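You operate a simulated robot arm through the tools that you are given. There is no shell and no other tool. Be economical: measure what you need, move in short steps, check, and stop when the job is done.

Carry out the task below with a simulated robot arm. There is one attempt and no reset: what you move stays moved.

## Task
Stand both markers in the pen pot and wipe the coffee stain off with the yellow cloth.
Fine: put the cloth back.

The check looks at the end state, three seconds after you hand in, the way a careful person would. Anything else that was tipped, shoved, dropped, spilled or broken makes it a failure. Flat cloth is picked up by pressing the open fingertips on it (5 to 10 N) and closing them slowly along it; thin cloth reads only 2 to 8 mm in the jaws.

## Robot
A 5-joint arm with a two-finger parallel gripper, fixed in place. Base frame: the origin is at the foot of the arm, x ahead of it, y to its left, z up; the work surface is at about z = 0. Units: mm, degrees, N and s.
With the tool pointing down near the work surface it reaches from about 260 to 600 mm from the base axis. Its first joint turns from -66.0 to 66.0 degrees. The tool tilts only in the upright plane through the base axis and itself; it spins freely about its own axis. Payload 1.57 kg.
The tool frame sits at the grasp point between the pads (the TCP): z along the fingers, y along the line on which they close. The tips reach 30 mm beyond it. The gripper opens to 80 mm. The fingers are 17 mm wide and 12 mm thick; the gripper's body (40 by 82 mm) begins 80 mm behind the TCP.
Orientation is told as [roll, pitch, yaw] about the base's x, y, z axes, in that order, counted from this pose: with the fingers straight down and closing along the base's y, the tool's x points along the base's -x, its y along +y and its z along -z.

## Interface
- The arm moves only by the tool arm_command. Its argument "series" is a list of rows, each an object of numbers (a shift or turn left out is 0, a gripper value left out holds the last): "x", "y", "z": the shift along the tool's x, y, z in units of 50 mm (1.0 is 50 mm); "rx", "ry", "rz": the turn, a rotation vector about the tool's x, y, z in units of 4 degrees (1.0 is 4 degrees); "grip": the finger opening in m, from 0 to 0.08. In form: [{"x": .., "y": .., "z": .., "rx": .., "ry": .., "rz": .., "grip": ..}, ...]. A call has 1 to 10 rows; each row shifts and turns the commanded pose from where the row before left it, along the tool's axes as they then stand. A call with a number of a shift or a turn outside -1 to 1 is refused whole. Each row takes 0.2 s and may step no farther than 50 mm and 8.6 degrees from the row before; otherwise, or with a gripper value out of range, the whole call is refused. A pose out of reach is approached as far as the arm can. The call stops where the force on the tool passes 40 N (or 10 N more than at its start, if that is more) or the arm is blocked; 0.2 s more then pass. The fingers move at their own pace (about 153 mm/s each) and stop on an object; they squeeze with about 36 N. The grip force told is the motor's: it shows also when the fingers shut on nothing. Time passes only in rows, and 0.2 s behind the last, so rows that do not move let the fingers close. The reply holds the time, the measured pose of the TCP, the force on the tool along the base axes, the opening and the grip force, in the units named above and with some noise, and new pictures: "pictures" is both (left out), scene, wrist or none.
- Cameras (640 x 400 px; columns grow to the right, rows downward): "scene" is fixed at [35.8, 386.4, 529.6]; the picture's right is [-0.79, -0.61, 0.00], its down [-0.31, 0.40, -0.86] and it looks along [0.53, -0.68, -0.51] (base axes); focal length 325 px, centre (320, 200). "wrist" rides on the gripper at [-32, 0, -78] in the tool frame; the picture's right is [0.00, -1.00, 0.00], its down [0.97, 0.00, -0.24] and it looks along [0.24, 0.00, 0.97] (tool axes); focal length 218 px, centre (320, 200). There is no depth. A picture from a camera that has moved, and an enlarged one, comes with that camera's place and axes in the base frame and with its lens.
- zoom(camera, box): a new picture of the part [left, top, right, bottom] of that camera's present view, enlarged. It takes no simulated time.
- sign_off(): hands the job in; it is judged then, once.

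Work in short steps. Places have to be worked out from the pictures, the camera data and where the tool is seen: move nearer, look again, correct. Check each grasp and each placing, and mend what went wrong. You have 120 turns and 150 pictures in all, those below and enlarged ones among them. Open the gripper and draw the arm clear of the work before you hand the job in, unless the task says otherwise; then end with one line.

The tools are called after ">>>" by a JSON object that holds its "api" and its "payload". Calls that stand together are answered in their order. arm_command: Moves the arm, as the interface text tells. Its arguments: {"type":"object","properties":{"series":{"type":"array"},"pictures":{"type":"string","enum":["both","scene","wrist","none"]}},"required":["series"]} The other tools are called the same way: zoom (camera, box) takes an enlarged picture of a part of a camera's view; sign_off () hands the job in.

At the start:

```text
time_s: 0.0
position: [308.8, -40.5, 319.1]
orientation: [0.0, 0.1, 0.0]
force: [0.6, 0.4, -0.3]
finger_gap: 79.8
gripper_force: 0.0
```

scene: 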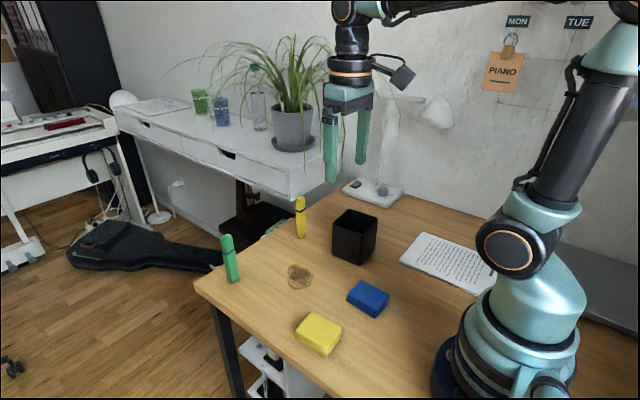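
wrist: 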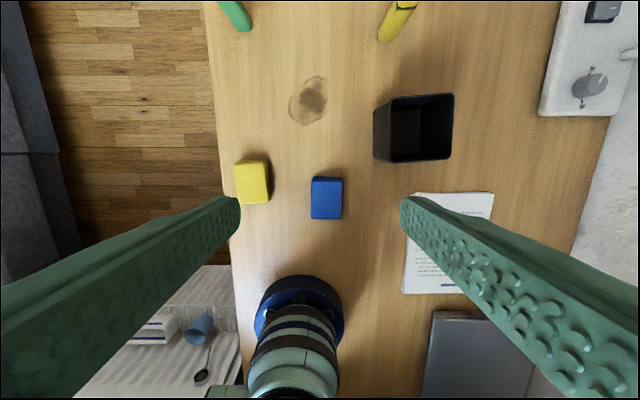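

The markers seem to stand upright on the desk, with the stain near (414,-21), the yellow cloth near (280,76) and the pot near (363,-176). I'll enlarge the views to refine this.

>>> {"api": "zoom", "payload": {"camera": "scene", "box": [200, 180, 400, 305]}}

>>> {"api": "zoom", "payload": {"camera": "scene", "box": [270, 260, 430, 360]}}

>>> {"api": "zoom", "payload": {"camera": "wrist", "box": [200, 0, 520, 230]}}

```text
3.20 times, centred on (300, 242) of scene
camera zoom: at [35.8, 386.4, 529.6], right [-0.79, -0.61, 0.0], down [-0.31, 0.4, -0.86], along [0.53, -0.68, -0.51], focal length 1040 px, centre (384, 64)
```

zoom: 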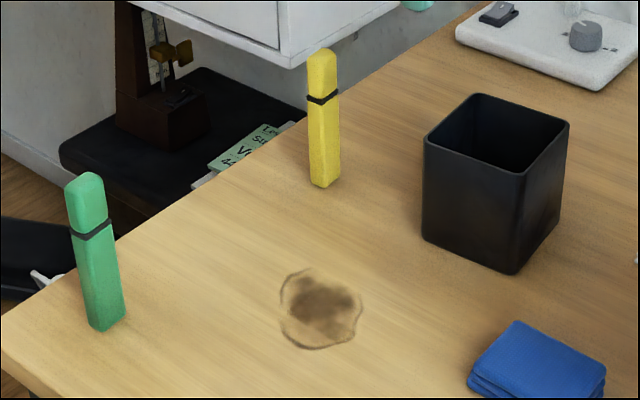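

```text
4.00 times, centred on (350, 310) of scene
camera zoom: at [35.8, 386.4, 529.6], right [-0.79, -0.61, 0.0], down [-0.31, 0.4, -0.86], along [0.53, -0.68, -0.51], focal length 1300 px, centre (200, -240)
```

zoom: 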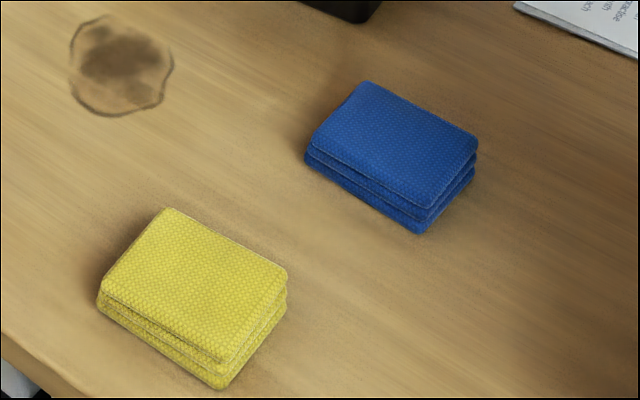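

```text
1.74 times, centred on (360, 115) of wrist
camera zoom: at [341.8, -39.5, 395.7], right [0.0, -1.0, 0.0], down [-0.97, 0.0, 0.24], along [-0.24, 0.0, -0.97], focal length 380 px, centre (250, 348)
```

zoom: 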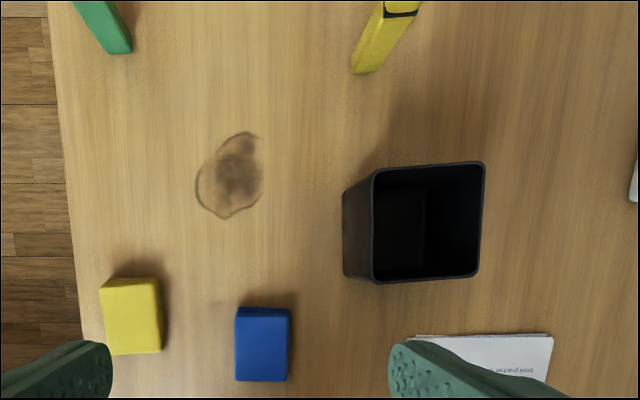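

The markers stand upright, about 125 mm tall: green near (520,79) and yellow near (505,-135). The pot is about 83 mm square and 88 mm high, centred near (365,-177). I'll move high over the yellow marker to see its cross-section.

>>> {"api": "arm_command", "payload": {"series": [{"x": -0.604, "y": -0.378, "z": 0.356, "grip": 0.08}, {"x": -0.604, "y": -0.378, "z": 0.356}, {"x": -0.604, "y": -0.378, "z": 0.356}, {"x": -0.604, "y": -0.378, "z": 0.356}, {"x": -0.604, "y": -0.378, "z": 0.356}, {}], "pictures": "both"}}

```text
time_s: 1.4
position: [461.5, -133.6, 233.9]
orientation: [0.1, 0.1, 0.0]
force: [0.6, -0.5, 0.3]
finger_gap: 80.1
gripper_force: 0.0
camera wrist: at [492.7, -133.1, 311.3], right [0.0, -1.0, 0.0], down [-0.97, 0.0, 0.24], along [-0.24, 0.0, -0.97], focal length 218 px, centre (320, 200)
```

scene: 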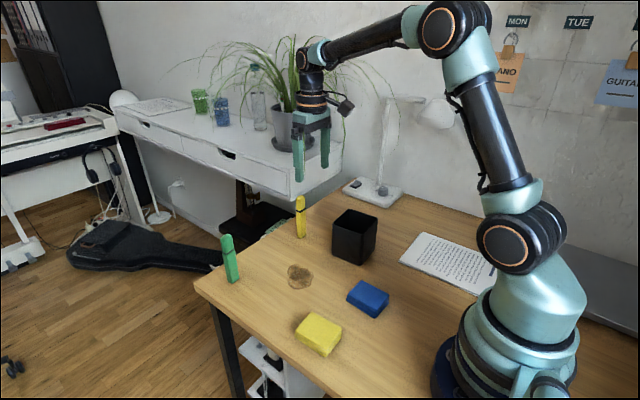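
wrist: 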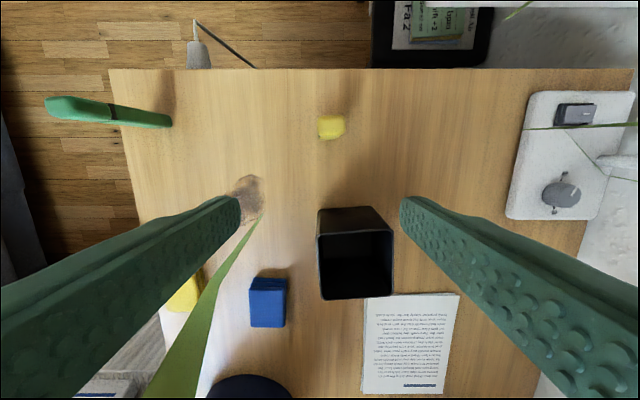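

The yellow marker is almost directly below the camera. I'll zoom on it and on the pot.

>>> {"api": "zoom", "payload": {"camera": "wrist", "box": [290, 95, 370, 145]}}

>>> {"api": "zoom", "payload": {"camera": "wrist", "box": [290, 190, 450, 310]}}

```text
8.00 times, centred on (330, 120) of wrist
camera zoom: at [492.7, -133.1, 311.3], right [0.0, -1.0, 0.0], down [-0.97, 0.0, 0.24], along [-0.24, 0.0, -0.97], focal length 1746 px, centre (240, 840)
```

zoom: 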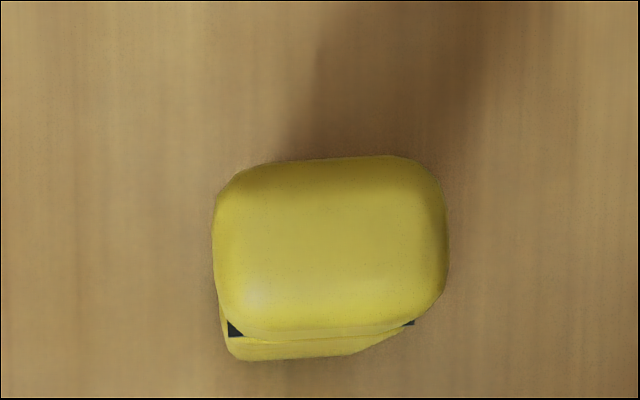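

```text
3.33 times, centred on (370, 250) of wrist
camera zoom: at [492.7, -133.1, 311.3], right [0.0, -1.0, 0.0], down [-0.97, 0.0, 0.24], along [-0.24, 0.0, -0.97], focal length 728 px, centre (153, 33)
```

zoom: 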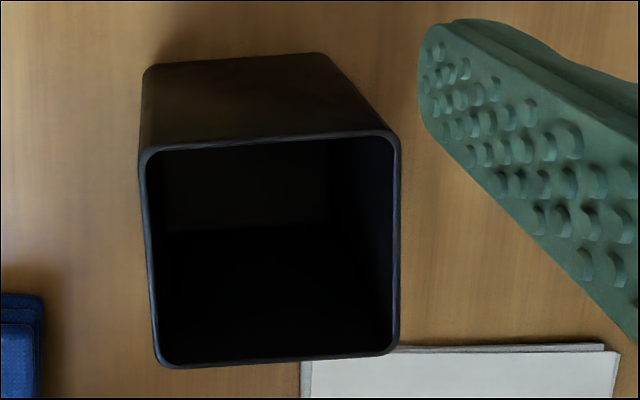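

The yellow marker's top is at about (510,-142), 24 mm wide along y and turned about 5°. I'll align over it at about z=180 and check.

>>> {"api": "arm_command", "payload": {"series": [{"x": -0.96, "y": -0.16}, {"z": 0.5, "rz": -1.0}, {"z": 0.5}, {}], "pictures": "both"}}

```text
time_s: 2.4
position: [508.5, -143.5, 183.0]
orientation: [0.0, 0.0, 4.1]
force: [0.3, 0.8, 0.2]
finger_gap: 80.0
gripper_force: 0.0
camera wrist: at [541.1, -140.2, 259.4], right [0.07, -1.0, 0.0], down [-0.97, -0.07, 0.24], along [-0.24, -0.02, -0.97], focal length 218 px, centre (320, 200)
```

scene: 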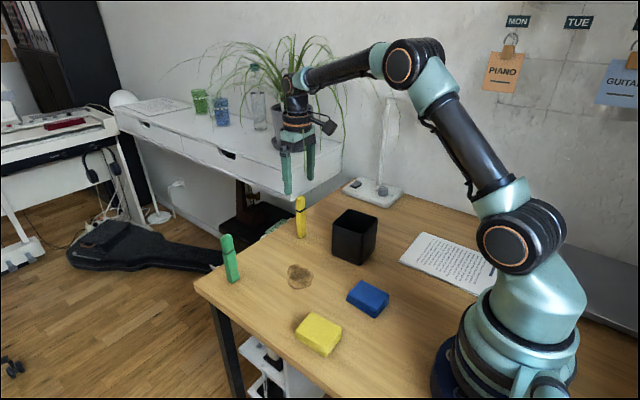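
wrist: 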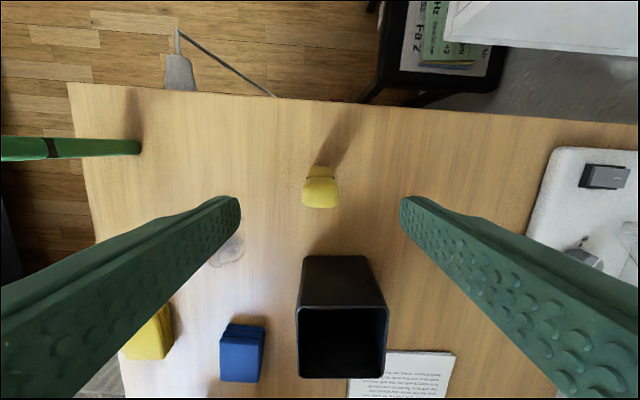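

The marker is centred between the fingers, about 2 mm farther out in x. I'll go down to z≈103 and close.

>>> {"api": "arm_command", "payload": {"series": [{"x": -0.05, "z": 0.5}, {"z": 0.6}, {"z": 0.5}, {}, {"grip": 0.015}, {}, {}], "pictures": "both"}}

```text
time_s: 4.0
position: [509.2, -141.4, 101.6]
orientation: [-0.1, -0.1, 3.9]
force: [-0.4, -0.3, 0.2]
finger_gap: 23.5
gripper_force: 36.0
camera wrist: at [542.3, -138.1, 179.0], right [0.07, -1.0, 0.0], down [-0.97, -0.07, 0.24], along [-0.24, -0.02, -0.97], focal length 218 px, centre (320, 200)
```

scene: 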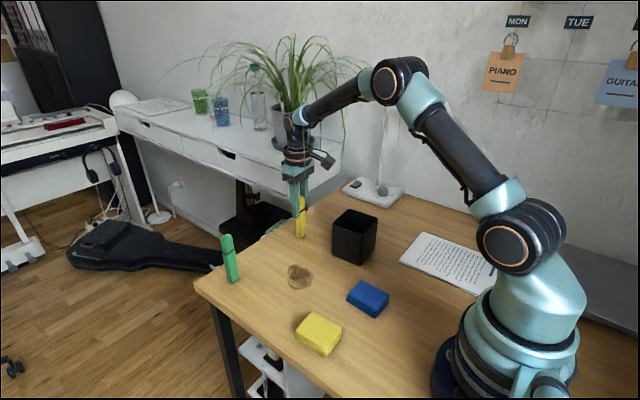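
wrist: 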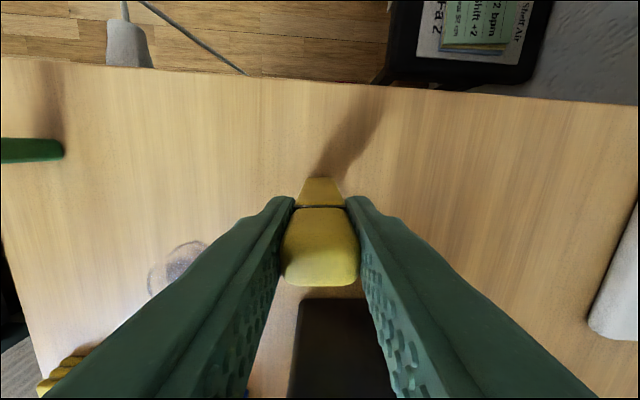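

Gripped at 23.5 mm. I'll lift by 115 mm and carry it over the far half of the pot, near (381,-175).

>>> {"api": "arm_command", "payload": {"series": [{"z": -0.6}, {"z": -0.85}, {"z": -0.85}, {"x": 0.65, "y": -0.12}, {"x": 0.65, "y": -0.12}, {"x": 0.65, "y": -0.12}, {"x": 0.65, "y": -0.13}, {}], "pictures": "both"}}

```text
time_s: 5.8
position: [383.8, -176.5, 211.5]
orientation: [0.0, 0.0, 4.1]
force: [1.2, 0.2, -0.5]
finger_gap: 23.8
gripper_force: 35.8
camera wrist: at [415.4, -172.8, 289.0], right [0.07, -1.0, 0.0], down [-0.97, -0.07, 0.24], along [-0.24, -0.02, -0.97], focal length 218 px, centre (320, 200)
```

scene: 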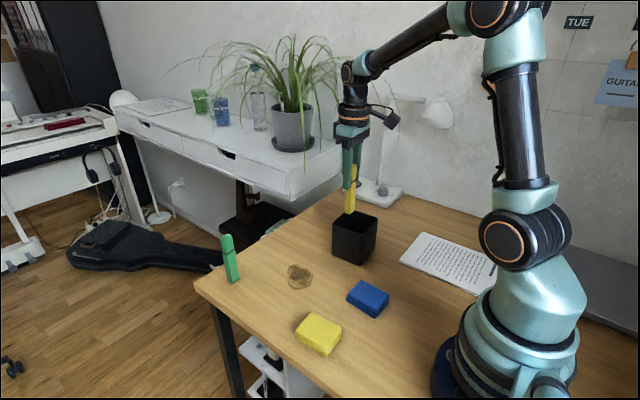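
wrist: 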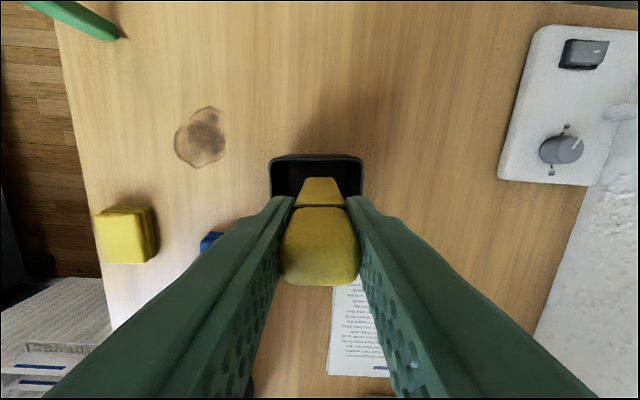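

The pot's far inner wall is at x≈400, so the marker at 384 clears it. The pot's y centre is about -172, so I'll nudge +3 mm and lower it.

>>> {"api": "arm_command", "payload": {"series": [{"y": 0.06, "z": 0.5}, {"z": 0.6}, {"z": 0.6}, {"z": 0.25}, {}], "pictures": "both"}}

```text
time_s: 7.0
position: [383.8, -172.8, 115.6]
orientation: [0.1, 0.0, 4.1]
force: [-0.2, 0.1, -0.4]
finger_gap: 23.6
gripper_force: 35.1
camera wrist: at [415.4, -170.3, 193.4], right [0.07, -1.0, 0.0], down [-0.97, -0.07, 0.24], along [-0.24, -0.02, -0.97], focal length 218 px, centre (320, 200)
```

scene: 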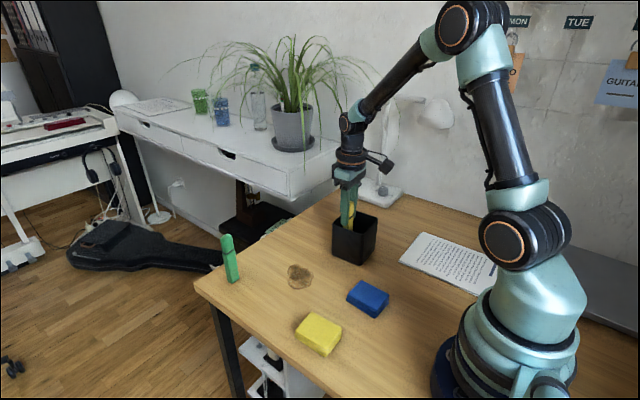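
wrist: 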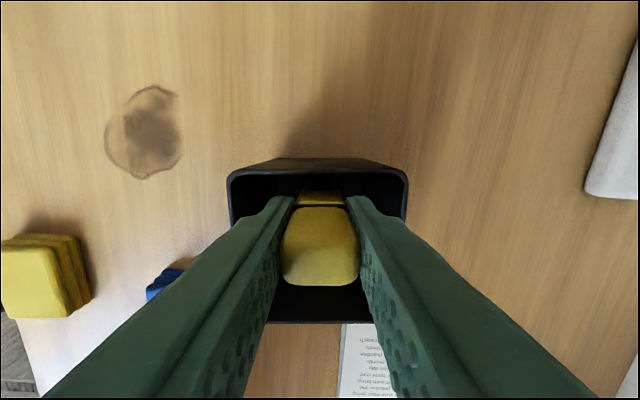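

Inside the pot with clear space around it. I'll creep down to feel the floor.

>>> {"api": "arm_command", "payload": {"series": [{"z": 0.06}, {"z": 0.05}, {"z": 0.04}, {"z": 0.04}, {}], "pictures": "none"}}

```text
time_s: 8.2
position: [384.0, -172.2, 107.9]
orientation: [0.0, 0.0, 4.1]
force: [0.2, 0.4, -0.9]
finger_gap: 23.8
gripper_force: 36.2
```

>>> {"api": "arm_command", "payload": {"series": [{"z": 0.03}, {"z": 0.03}, {}], "pictures": "none"}}

```text
time_s: 9.0
position: [383.5, -174.4, 105.9]
orientation: [0.0, 0.0, 4.0]
force: [-6.4, 3.3, 21.7]
finger_gap: 23.7
gripper_force: 35.7
```

It touches the floor at 22 N. I'll ease up 1 mm, open modestly to 36 mm to stay inside the walls, and rise.

>>> {"api": "arm_command", "payload": {"series": [{"z": -0.03}, {"grip": 0.03}, {"grip": 0.038}, {}, {"z": -0.4}, {"z": -0.8}, {"z": -0.8}, {"z": -0.2}, {}], "pictures": "both"}}

```text
time_s: 11.0
position: [382.9, -177.2, 215.6]
orientation: [0.1, 0.0, 4.0]
force: [0.1, 0.4, 0.6]
finger_gap: 37.8
gripper_force: 0.0
camera wrist: at [415.2, -174.2, 293.6], right [0.07, -1.0, 0.0], down [-0.97, -0.07, 0.24], along [-0.24, -0.02, -0.97], focal length 218 px, centre (320, 200)
```

scene: 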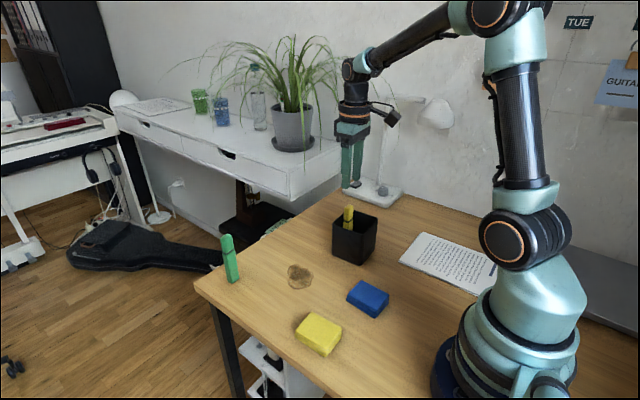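
wrist: 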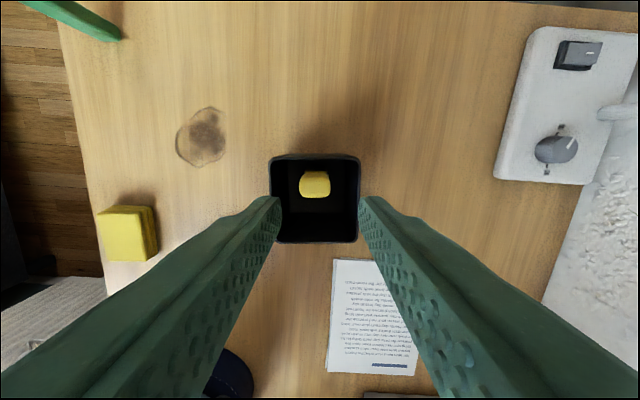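

The yellow marker stands in the pot. Now I'll go to the green marker, staying high.

>>> {"api": "arm_command", "payload": {"series": [{"rz": 1.0, "z": -0.2, "grip": 0.08}, {"x": -0.355, "y": 0.84}, {"x": -0.355, "y": 0.84}, {"x": -0.355, "y": 0.84}, {"x": -0.355, "y": 0.84}, {"x": -0.355, "y": 0.84}, {"x": -0.355, "y": 0.84}, {}], "pictures": "wrist"}}

```text
time_s: 12.8
position: [489.6, 77.7, 225.1]
orientation: [0.0, 0.0, 0.0]
force: [0.4, 0.3, 0.2]
finger_gap: 80.3
gripper_force: 0.0
camera wrist: at [520.8, 78.6, 302.2], right [0.0, -1.0, 0.0], down [-0.97, 0.0, 0.24], along [-0.24, 0.0, -0.97], focal length 218 px, centre (320, 200)
```

wrist: 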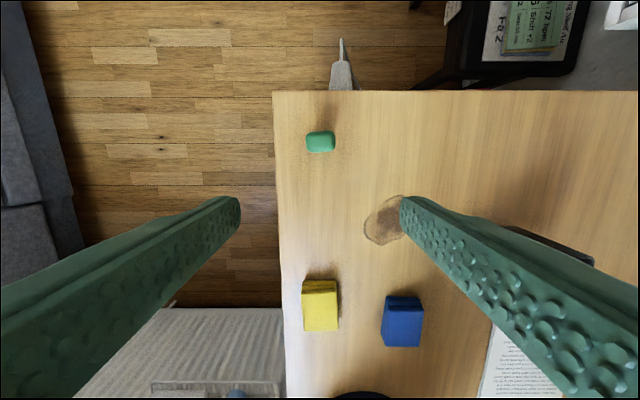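

>>> {"api": "zoom", "payload": {"camera": "wrist", "box": [280, 115, 360, 165]}}

```text
8.00 times, centred on (320, 140) of wrist
camera zoom: at [520.8, 78.6, 302.2], right [0.0, -1.0, 0.0], down [-0.97, 0.0, 0.24], along [-0.24, 0.0, -0.97], focal length 1746 px, centre (320, 680)
```

zoom: 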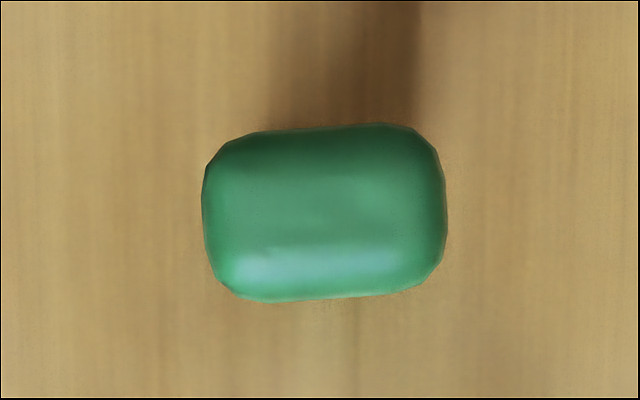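

The green marker is at about (524,78), turned about 4° as well. I'll align and step down.

>>> {"api": "arm_command", "payload": {"series": [{"x": -0.69}, {"rz": -0.9, "z": 0.4}, {"z": 0.5}, {}], "pictures": "wrist"}}

```text
time_s: 13.8
position: [524.4, 77.7, 180.6]
orientation: [-0.1, 0.0, 3.6]
force: [0.4, 0.3, -0.1]
finger_gap: 79.9
gripper_force: 0.0
camera wrist: at [556.9, 80.0, 257.9], right [0.06, -1.0, 0.0], down [-0.97, -0.06, 0.24], along [-0.24, -0.02, -0.97], focal length 218 px, centre (320, 200)
```

wrist: 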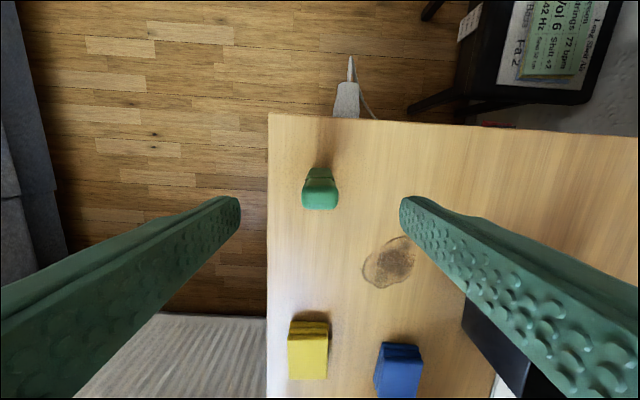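

Well centred. I'll go down to about z=102 and close.

>>> {"api": "arm_command", "payload": {"series": [{"z": 0.6}, {"z": 0.55}, {"z": 0.42}, {}, {"grip": 0.015}, {}, {}], "pictures": "both"}}

```text
time_s: 15.4
position: [524.3, 79.3, 102.4]
orientation: [0.1, 0.1, 3.7]
force: [0.6, -0.7, 0.0]
finger_gap: 23.6
gripper_force: 35.3
camera wrist: at [556.4, 81.6, 179.8], right [0.06, -1.0, 0.0], down [-0.97, -0.06, 0.24], along [-0.24, -0.02, -0.97], focal length 218 px, centre (320, 200)
```

scene: 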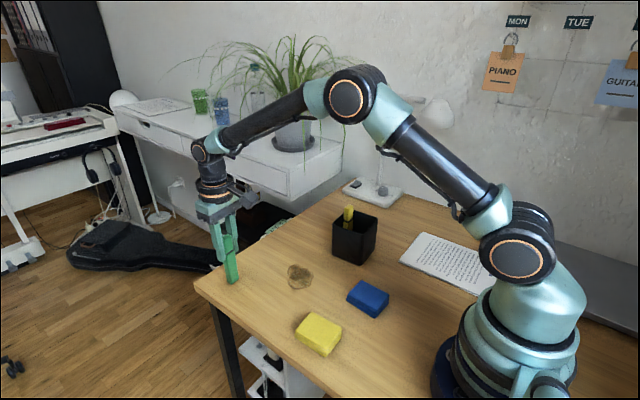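
wrist: 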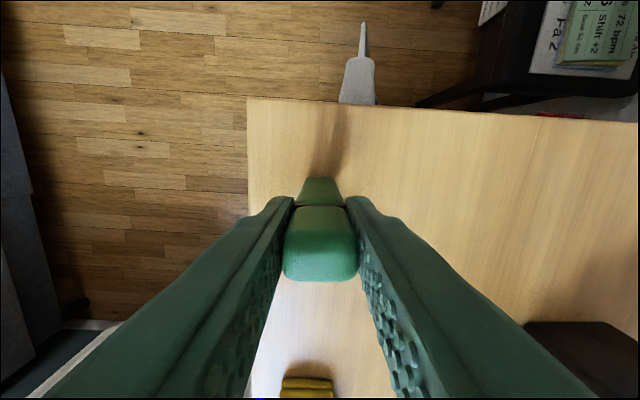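

Gripped at 23.6 mm. I'll lift by 115 mm first.

>>> {"api": "arm_command", "payload": {"series": [{"z": -0.6}, {"z": -0.85}, {"z": -0.85}, {"x": 0.489, "y": -0.6, "z": -0.2}, {"x": 0.489, "y": -0.6, "z": -0.2}, {"x": 0.489, "y": -0.6, "z": -0.2}, {"x": 0.489, "y": -0.6, "z": -0.1}, {}], "pictures": "none"}}

>>> {"api": "arm_command", "payload": {"series": [{"x": 0.489, "y": -0.6}, {"x": 0.489, "y": -0.6}, {"x": 0.489, "y": -0.6}, {"x": 0.489, "y": -0.6}, {}], "pictures": "both"}}

```text
time_s: 17.2
position: [433.2, -45.0, 253.2]
orientation: [0.0, 0.0, 3.6]
force: [0.2, 0.6, -0.8]
finger_gap: 23.9
gripper_force: 36.3
```

```text
time_s: 18.4
position: [344.5, -173.2, 254.8]
orientation: [0.0, 0.0, 3.5]
force: [0.2, -0.6, -0.3]
finger_gap: 23.9
gripper_force: 35.7
camera wrist: at [376.0, -170.7, 331.6], right [0.06, -1.0, 0.0], down [-0.97, -0.06, 0.24], along [-0.24, -0.02, -0.97], focal length 218 px, centre (320, 200)
```

scene: 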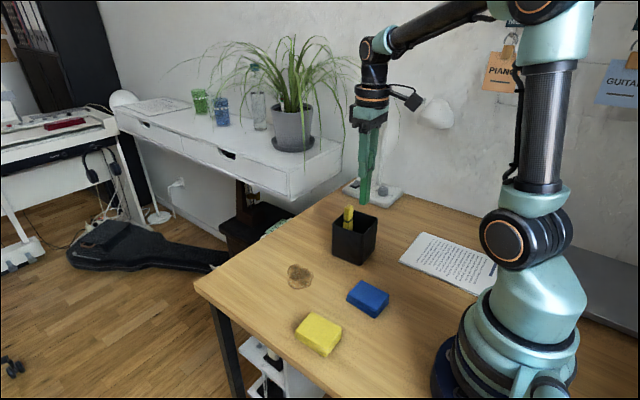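
wrist: 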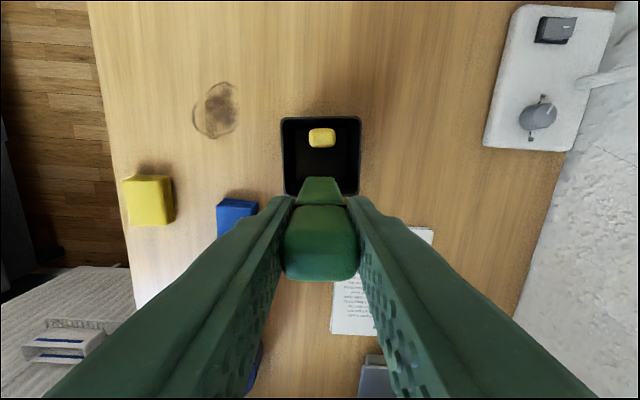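

The inner walls run from x≈328 to 402. Green at 344.5±9 fits clear of the wall and of the yellow marker, so I'll lower it.

>>> {"api": "arm_command", "payload": {"series": [{"x": -0.02, "z": 0.6}, {"z": 0.6}, {"z": 0.6}, {"z": 0.5}, {"z": 0.4}, {}], "pictures": "both"}}

```text
time_s: 19.8
position: [346.2, -170.9, 117.7]
orientation: [0.1, 0.0, 3.6]
force: [0.6, -0.6, 0.4]
finger_gap: 23.9
gripper_force: 35.8
camera wrist: at [378.8, -169.2, 194.6], right [0.06, -1.0, 0.0], down [-0.97, -0.06, 0.24], along [-0.24, -0.02, -0.97], focal length 218 px, centre (320, 200)
```

scene: 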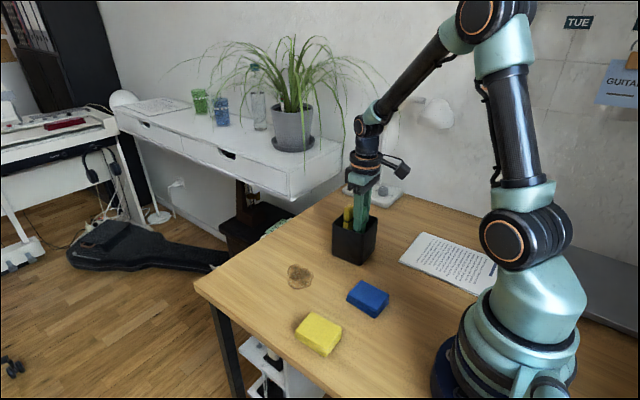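
wrist: 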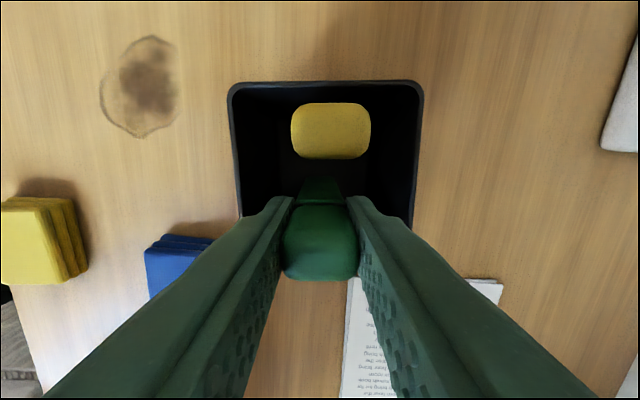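

The clearances look good. I'll creep down to the floor.

>>> {"api": "arm_command", "payload": {"series": [{"z": 0.08}, {"z": 0.06}, {"z": 0.04}, {"z": 0.03}, {}], "pictures": "none"}}

```text
time_s: 21.0
position: [345.3, -173.0, 107.0]
orientation: [0.1, -0.1, 3.6]
force: [-3.4, 1.4, 14.5]
finger_gap: 23.3
gripper_force: 36.1
```

It has reached the floor at 14 N. I'll ease up slightly, open to 38 mm and rise.

>>> {"api": "arm_command", "payload": {"series": [{"z": -0.02}, {"grip": 0.03}, {"grip": 0.038}, {}, {"z": -0.4}, {"z": -0.8}, {"z": -0.8}, {"z": -0.2}, {}], "pictures": "both"}}

```text
time_s: 23.0
position: [347.0, -171.3, 219.7]
orientation: [0.0, 0.0, 3.6]
force: [0.0, 0.3, 0.3]
finger_gap: 38.0
gripper_force: 0.0
camera wrist: at [378.9, -169.4, 296.4], right [0.06, -1.0, 0.0], down [-0.97, -0.06, 0.24], along [-0.24, -0.01, -0.97], focal length 218 px, centre (320, 200)
```

scene: 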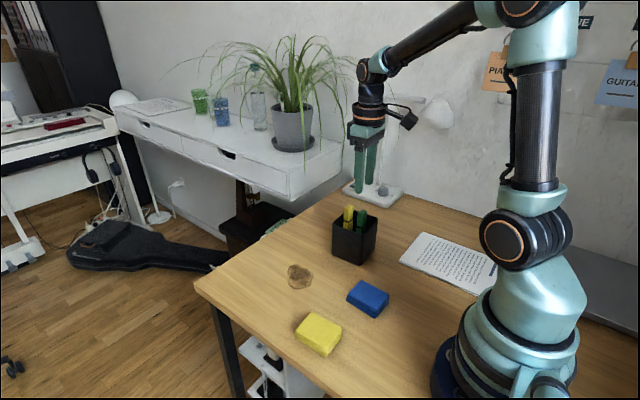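
wrist: 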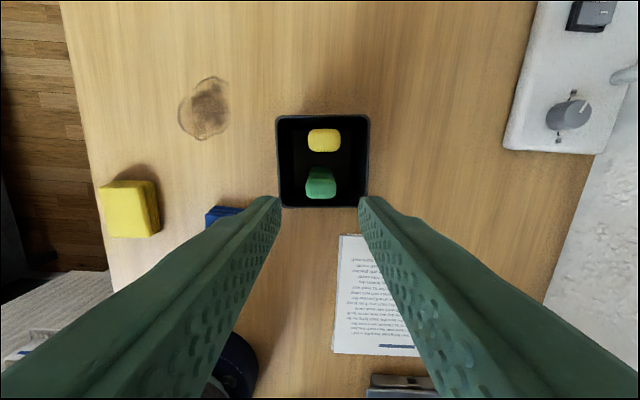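

Both markers stand in the pot. Next I'll go over the yellow cloth near (281,78) and look.

>>> {"api": "arm_command", "payload": {"series": [{"rz": 0.9, "grip": 0.08}, {"x": 0.218, "y": 0.833}, {"x": 0.218, "y": 0.833}, {"x": 0.218, "y": 0.833}, {"x": 0.218, "y": 0.833}, {"x": 0.218, "y": 0.833}, {"x": 0.218, "y": 0.833}, {"z": 0.8}, {}], "pictures": "both"}}

```text
time_s: 25.0
position: [278.4, 77.1, 176.5]
orientation: [0.1, 0.1, 0.0]
force: [-0.3, -0.1, 0.4]
finger_gap: 79.9
gripper_force: 0.0
camera wrist: at [310.2, 77.8, 253.3], right [0.0, -1.0, 0.0], down [-0.97, 0.0, 0.24], along [-0.24, 0.0, -0.97], focal length 218 px, centre (320, 200)
```

scene: 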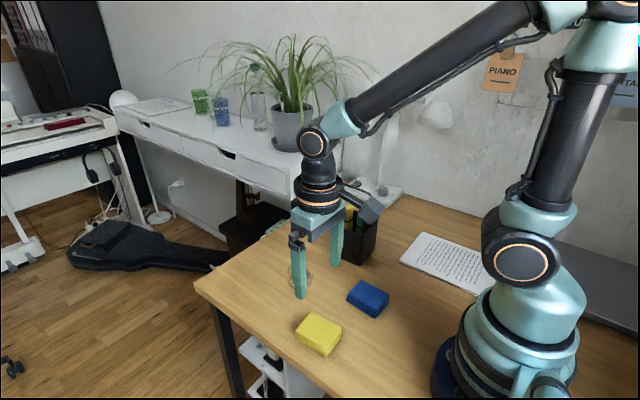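
wrist: 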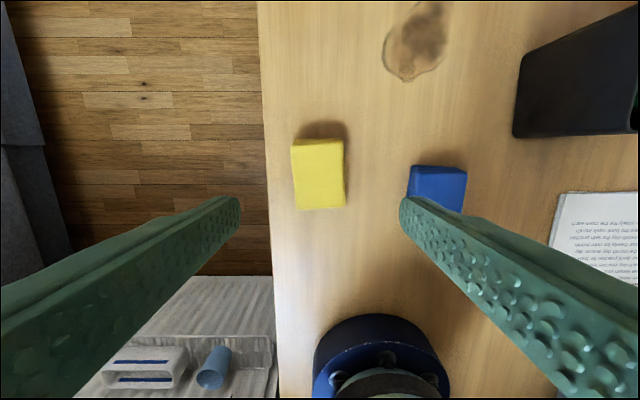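

Cloth centre is about (282,78), 53 × 73 mm, turned about +6°. I'll align and descend partway, then check.

>>> {"api": "arm_command", "payload": {"series": [{"x": -0.06, "y": 0.02}, {"rz": -0.75, "z": 0.5}, {"rz": -0.75, "z": 0.6}, {"z": 0.6}, {"z": 0.3}, {}], "pictures": "both"}}

```text
time_s: 26.4
position: [283.0, 78.3, 78.6]
orientation: [0.1, 0.0, 6.0]
force: [-0.1, -0.3, -0.2]
finger_gap: 79.8
gripper_force: 0.0
camera wrist: at [315.0, 83.1, 156.3], right [0.1, -0.99, 0.0], down [-0.97, -0.1, 0.24], along [-0.24, -0.03, -0.97], focal length 218 px, centre (320, 200)
```

scene: 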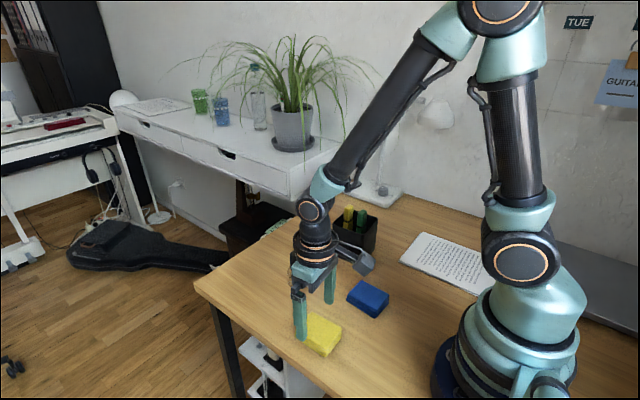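
wrist: 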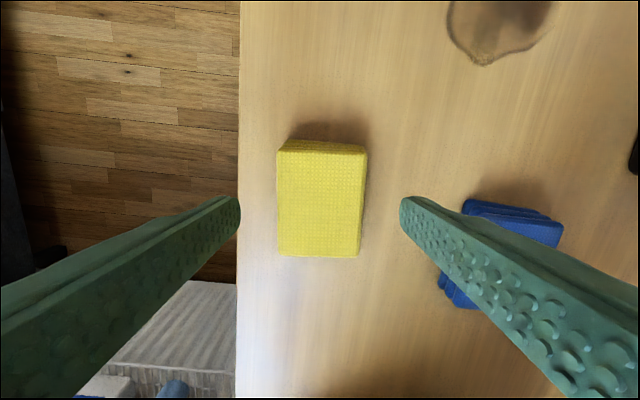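

Well centred; I'll trim the yaw by 1.5°, go down to z≈34.5 and close.

>>> {"api": "arm_command", "payload": {"series": [{"rz": 0.4, "z": 0.4}, {"z": 0.4}, {"z": 0.08}, {}, {"grip": 0.06}, {"grip": 0.045}, {"grip": 0.04}, {}], "pictures": "both"}}

```text
time_s: 28.2
position: [285.8, 78.5, 33.7]
orientation: [0.0, 0.0, 4.4]
force: [0.5, -0.2, 0.0]
finger_gap: 53.9
gripper_force: 36.2
camera wrist: at [316.3, 81.7, 111.8], right [0.08, -1.0, 0.0], down [-0.97, -0.07, 0.24], along [-0.24, -0.02, -0.97], focal length 218 px, centre (320, 200)
```

scene: 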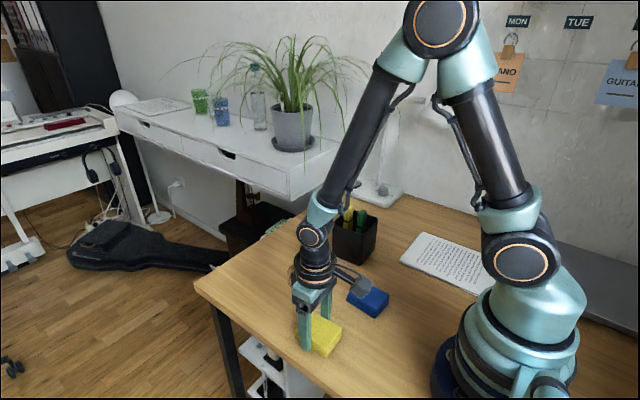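
wrist: 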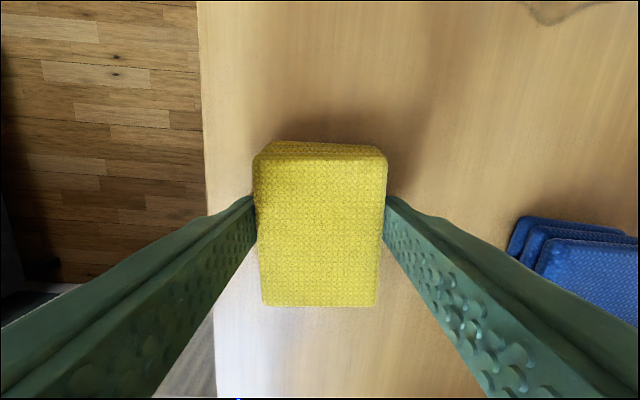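

The cloth block is gripped at 54 mm. I'll lift 40 mm and carry it over the near-left part of the stain (centre about (412,-18), 70 × 65 mm).

>>> {"api": "arm_command", "payload": {"series": [{"z": -0.4}, {"z": -0.4}, {"x": -0.727, "y": -0.547}, {"x": -0.727, "y": -0.547}, {"x": -0.727, "y": -0.547}, {}], "pictures": "both"}}

```text
time_s: 29.6
position: [399.1, 3.2, 74.5]
orientation: [0.0, 0.0, 4.4]
force: [0.8, 0.8, 0.3]
finger_gap: 54.0
gripper_force: 36.6
camera wrist: at [430.1, 6.3, 152.3], right [0.08, -1.0, 0.0], down [-0.97, -0.07, 0.24], along [-0.24, -0.02, -0.97], focal length 218 px, centre (320, 200)
```

scene: 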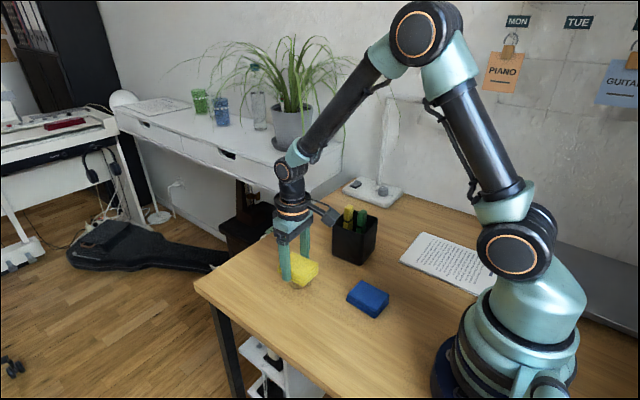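
wrist: 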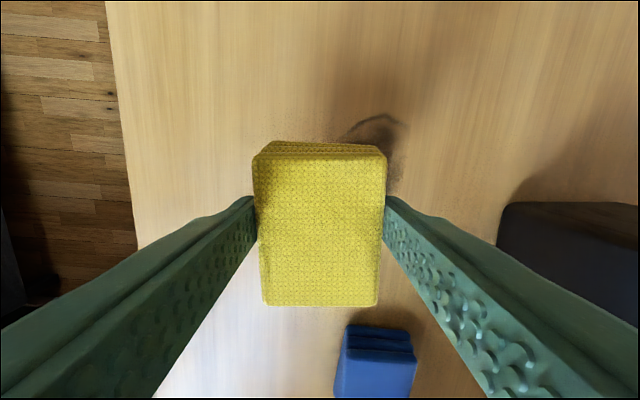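

Lowering to the desk to feel light contact.

>>> {"api": "arm_command", "payload": {"series": [{"z": 0.5}, {"z": 0.27}, {"z": 0.03}, {"z": 0.02}, {}], "pictures": "none"}}

```text
time_s: 30.8
position: [397.3, 4.8, 35.6]
orientation: [0.0, -0.1, 4.5]
force: [-0.8, 1.6, 5.3]
finger_gap: 53.7
gripper_force: 35.7
```

About 5 N of contact. I'll press slightly more and sweep across y, step in x, and sweep back.

>>> {"api": "arm_command", "payload": {"series": [{"z": 0.02}, {"y": 0.2}, {"y": -0.4}, {"y": -0.4}, {"y": -0.4}, {"x": -0.3}, {"x": -0.3, "y": 0.0}, {"y": 0.4}, {"y": 0.4}, {"y": 0.4}], "pictures": "both"}}

```text
time_s: 31.6
position: [403.4, -2.3, 33.3]
orientation: [0.1, -0.2, 4.5]
force: [-0.3, -3.0, 4.6]
finger_gap: 53.6
gripper_force: 35.9
stopped in row 4: the force on the tool passed its limit (the readings are from after the stop); the commanded pose is now the measured one
camera wrist: at [433.9, 0.3, 111.6], right [0.08, -1.0, 0.0], down [-0.97, -0.08, 0.23], along [-0.23, -0.02, -0.97], focal length 218 px, centre (320, 200)
```

scene: 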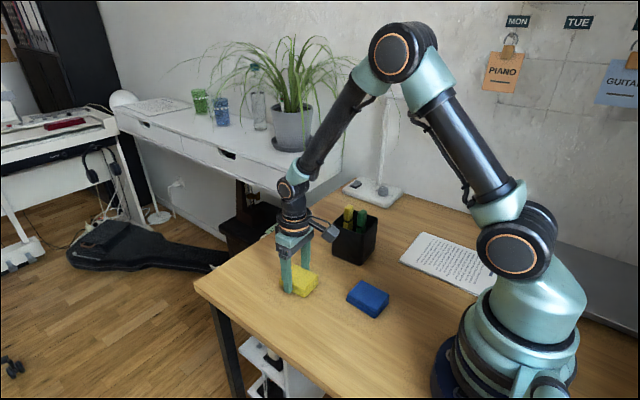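
wrist: 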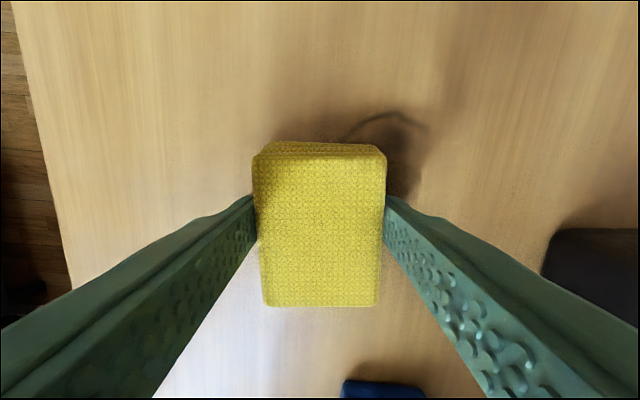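

The fast sweep tripped the force limit; contact is now 4.6 N and the grip holds. I'll sweep in smaller steps.

>>> {"api": "arm_command", "payload": {"series": [{"y": -0.15}, {"y": -0.15}, {"y": -0.15}, {"y": -0.15}, {"y": -0.15}, {"y": -0.15}], "pictures": "both"}}

```text
time_s: 33.0
position: [405.9, -47.3, 33.8]
orientation: [-0.1, -0.3, 4.6]
force: [1.6, 8.5, 16.5]
finger_gap: 53.7
gripper_force: 36.4
camera wrist: at [437.3, -44.7, 111.3], right [0.08, -1.0, 0.0], down [-0.97, -0.08, 0.23], along [-0.23, -0.02, -0.97], focal length 218 px, centre (320, 200)
```

scene: 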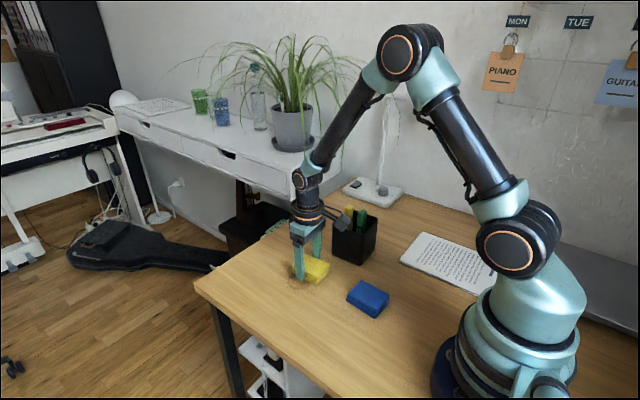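
wrist: 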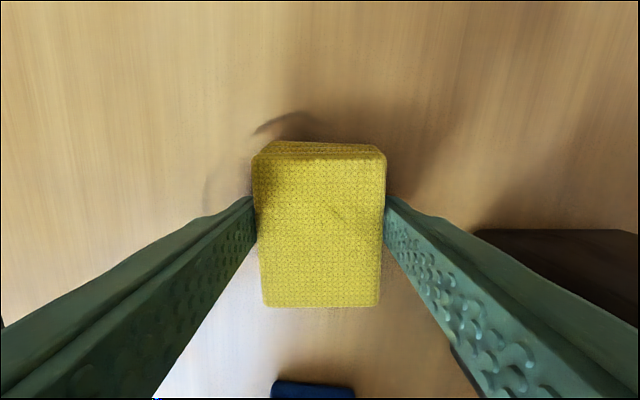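

The stain is fading. I'll step outward 25 mm and sweep back.

>>> {"api": "arm_command", "payload": {"series": [{"x": -0.15, "z": -0.02}, {"x": -0.15}, {"x": -0.15}, {"y": 0.15}, {"y": 0.15}, {"y": 0.15}, {"y": 0.15}, {"y": 0.15}, {"y": 0.15}, {"y": 0.15}], "pictures": "both"}}

```text
time_s: 35.2
position: [425.0, 6.4, 34.0]
orientation: [0.0, -0.5, 4.5]
force: [0.1, -5.5, 8.7]
finger_gap: 53.7
gripper_force: 36.2
camera wrist: at [456.3, 9.8, 111.4], right [0.08, -1.0, 0.0], down [-0.97, -0.08, 0.23], along [-0.23, -0.02, -0.97], focal length 218 px, centre (320, 200)
```

scene: 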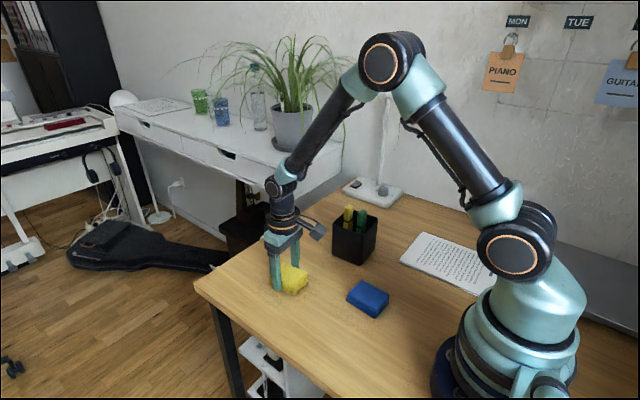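
wrist: 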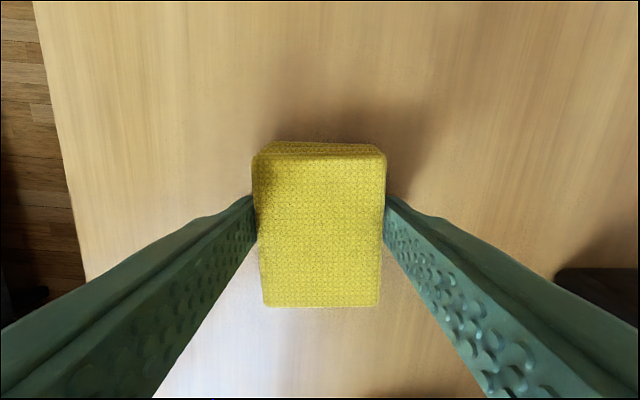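

The far part looks nearly clean. One more pass: back across, then inward and across the near part.

>>> {"api": "arm_command", "payload": {"series": [{"y": -0.16}, {"y": -0.16}, {"y": -0.16}, {"y": -0.16}, {"y": -0.16}, {"y": -0.16}, {"y": -0.16}, {"x": 0.15}, {"x": 0.15}, {"x": 0.15}], "pictures": "none"}}

>>> {"api": "arm_command", "payload": {"series": [{"x": 0.12}, {"y": 0.16}, {"y": 0.16}, {"y": 0.16}, {"y": 0.16}, {"y": 0.16}, {"y": 0.16}, {"y": 0.16}, {}], "pictures": "none"}}

>>> {"api": "arm_command", "payload": {"series": [{"z": -0.3}, {"z": -0.6}, {"x": 0.4, "y": 0.5}, {"x": 0.4, "y": 0.5}, {}], "pictures": "both"}}

```text
time_s: 37.4
position: [405.4, -51.7, 34.0]
orientation: [-0.1, -0.2, 4.6]
force: [-0.6, -0.3, -0.2]
finger_gap: 53.7
gripper_force: 35.9
```

```text
time_s: 39.4
position: [395.9, 6.2, 34.9]
orientation: [0.0, -0.3, 4.5]
force: [0.3, 0.8, 0.7]
finger_gap: 53.7
gripper_force: 36.0
```

```text
time_s: 40.6
position: [349.7, 50.7, 79.3]
orientation: [0.0, -0.3, 4.5]
force: [0.3, -0.4, -0.2]
finger_gap: 53.5
gripper_force: 35.5
camera wrist: at [381.6, 54.9, 157.0], right [0.08, -1.0, 0.0], down [-0.97, -0.08, 0.23], along [-0.23, -0.02, -0.97], focal length 218 px, centre (320, 200)
```

scene: 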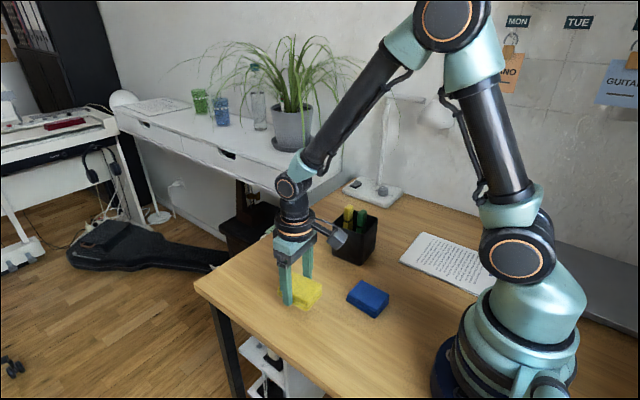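
wrist: 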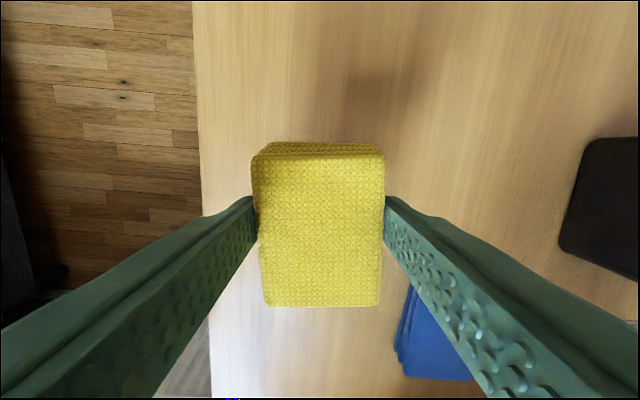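

I'll carry the cloth above its original place and check the stain area from there.

>>> {"api": "arm_command", "payload": {"series": [{"x": 0.63, "y": 0.33}, {"x": 0.63, "y": 0.33}, {}], "pictures": "wrist"}}

>>> {"api": "zoom", "payload": {"camera": "scene", "box": [240, 230, 400, 330]}}

```text
time_s: 41.4
position: [287.1, 80.2, 75.4]
orientation: [0.1, -0.3, 4.6]
force: [-0.2, -0.1, -0.6]
finger_gap: 53.4
gripper_force: 36.3
camera wrist: at [318.3, 83.2, 154.0], right [0.08, -1.0, 0.0], down [-0.97, -0.08, 0.23], along [-0.23, -0.02, -0.97], focal length 218 px, centre (320, 200)
```

wrist: 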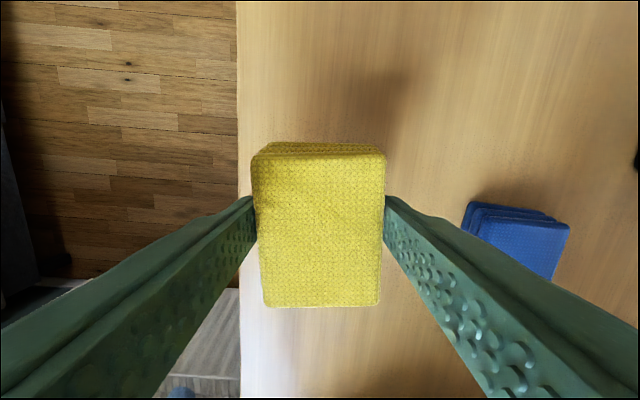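

```text
4.00 times, centred on (320, 280) of scene
camera zoom: at [35.7, 386.4, 529.6], right [-0.79, -0.61, 0.0], down [-0.31, 0.4, -0.86], along [0.53, -0.68, -0.51], focal length 1300 px, centre (320, -120)
```

zoom: 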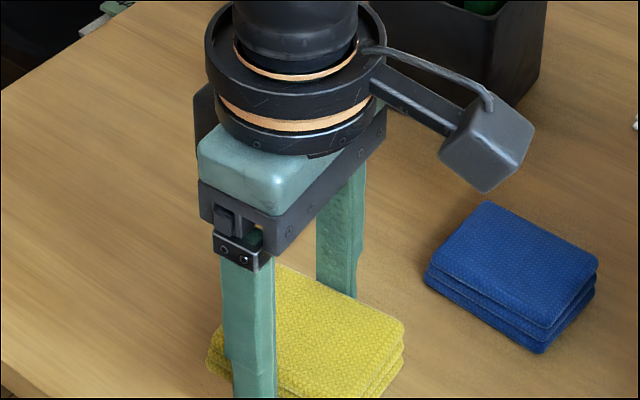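

The near edge of the stain is gone. I'll rise 100 mm to view the whole area before putting the cloth down.

>>> {"api": "arm_command", "payload": {"series": [{"z": -1.0}, {"z": -1.0}, {}], "pictures": "both"}}

>>> {"api": "zoom", "payload": {"camera": "wrist", "box": [330, 0, 530, 125]}}

```text
time_s: 42.2
position: [284.3, 76.4, 179.3]
orientation: [0.1, -0.5, 4.5]
force: [0.5, -0.2, -1.0]
finger_gap: 53.6
gripper_force: 36.1
camera wrist: at [316.4, 80.3, 257.6], right [0.08, -1.0, 0.0], down [-0.97, -0.08, 0.24], along [-0.23, -0.02, -0.97], focal length 218 px, centre (320, 200)
```

scene: 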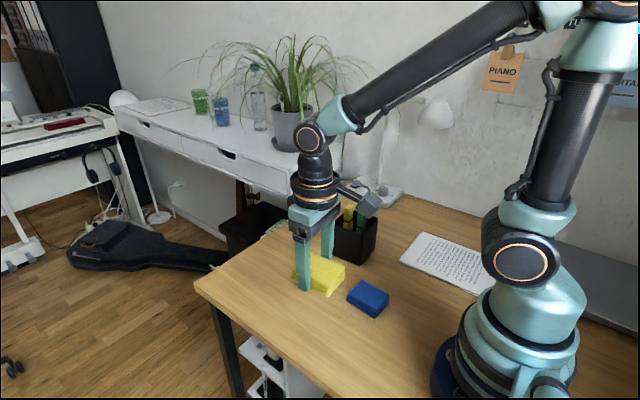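
wrist: 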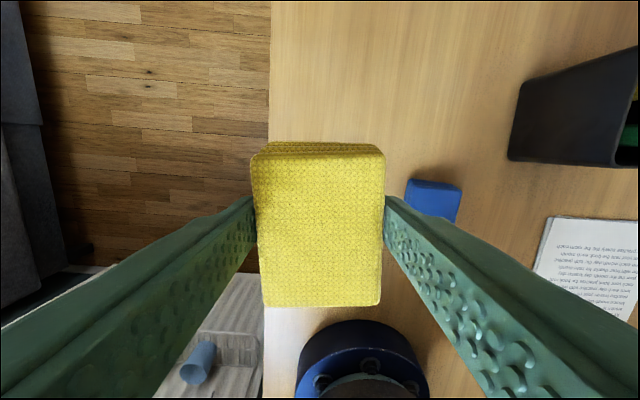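

```text
3.20 times, centred on (430, 62) of wrist
camera zoom: at [316.4, 80.3, 257.6], right [0.08, -1.0, 0.0], down [-0.97, -0.08, 0.24], along [-0.23, -0.02, -0.97], focal length 698 px, centre (-32, 640)
```

zoom: 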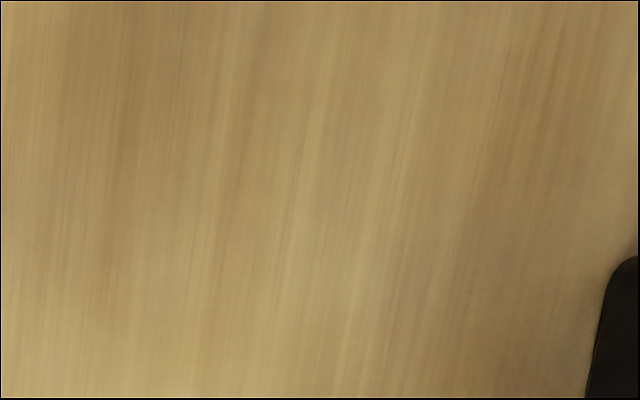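

The stain is gone. Now lowering the cloth back onto its original spot.

>>> {"api": "arm_command", "payload": {"series": [{"z": 0.9}, {"z": 0.9}, {"z": 0.6}, {"z": 0.3}, {"z": 0.1}, {}], "pictures": "none"}}

```text
time_s: 43.6
position: [287.3, 79.1, 40.0]
orientation: [0.0, -0.3, 4.5]
force: [0.1, -0.4, -0.8]
finger_gap: 53.8
gripper_force: 35.3
```

>>> {"api": "arm_command", "payload": {"series": [{"x": 0.04, "z": 0.05}, {"z": 0.03}, {"z": 0.02}, {}], "pictures": "none"}}

```text
time_s: 44.6
position: [284.5, 77.5, 32.9]
orientation: [-0.1, -0.3, 4.5]
force: [-2.2, -0.8, 6.1]
finger_gap: 53.5
gripper_force: 36.4
```

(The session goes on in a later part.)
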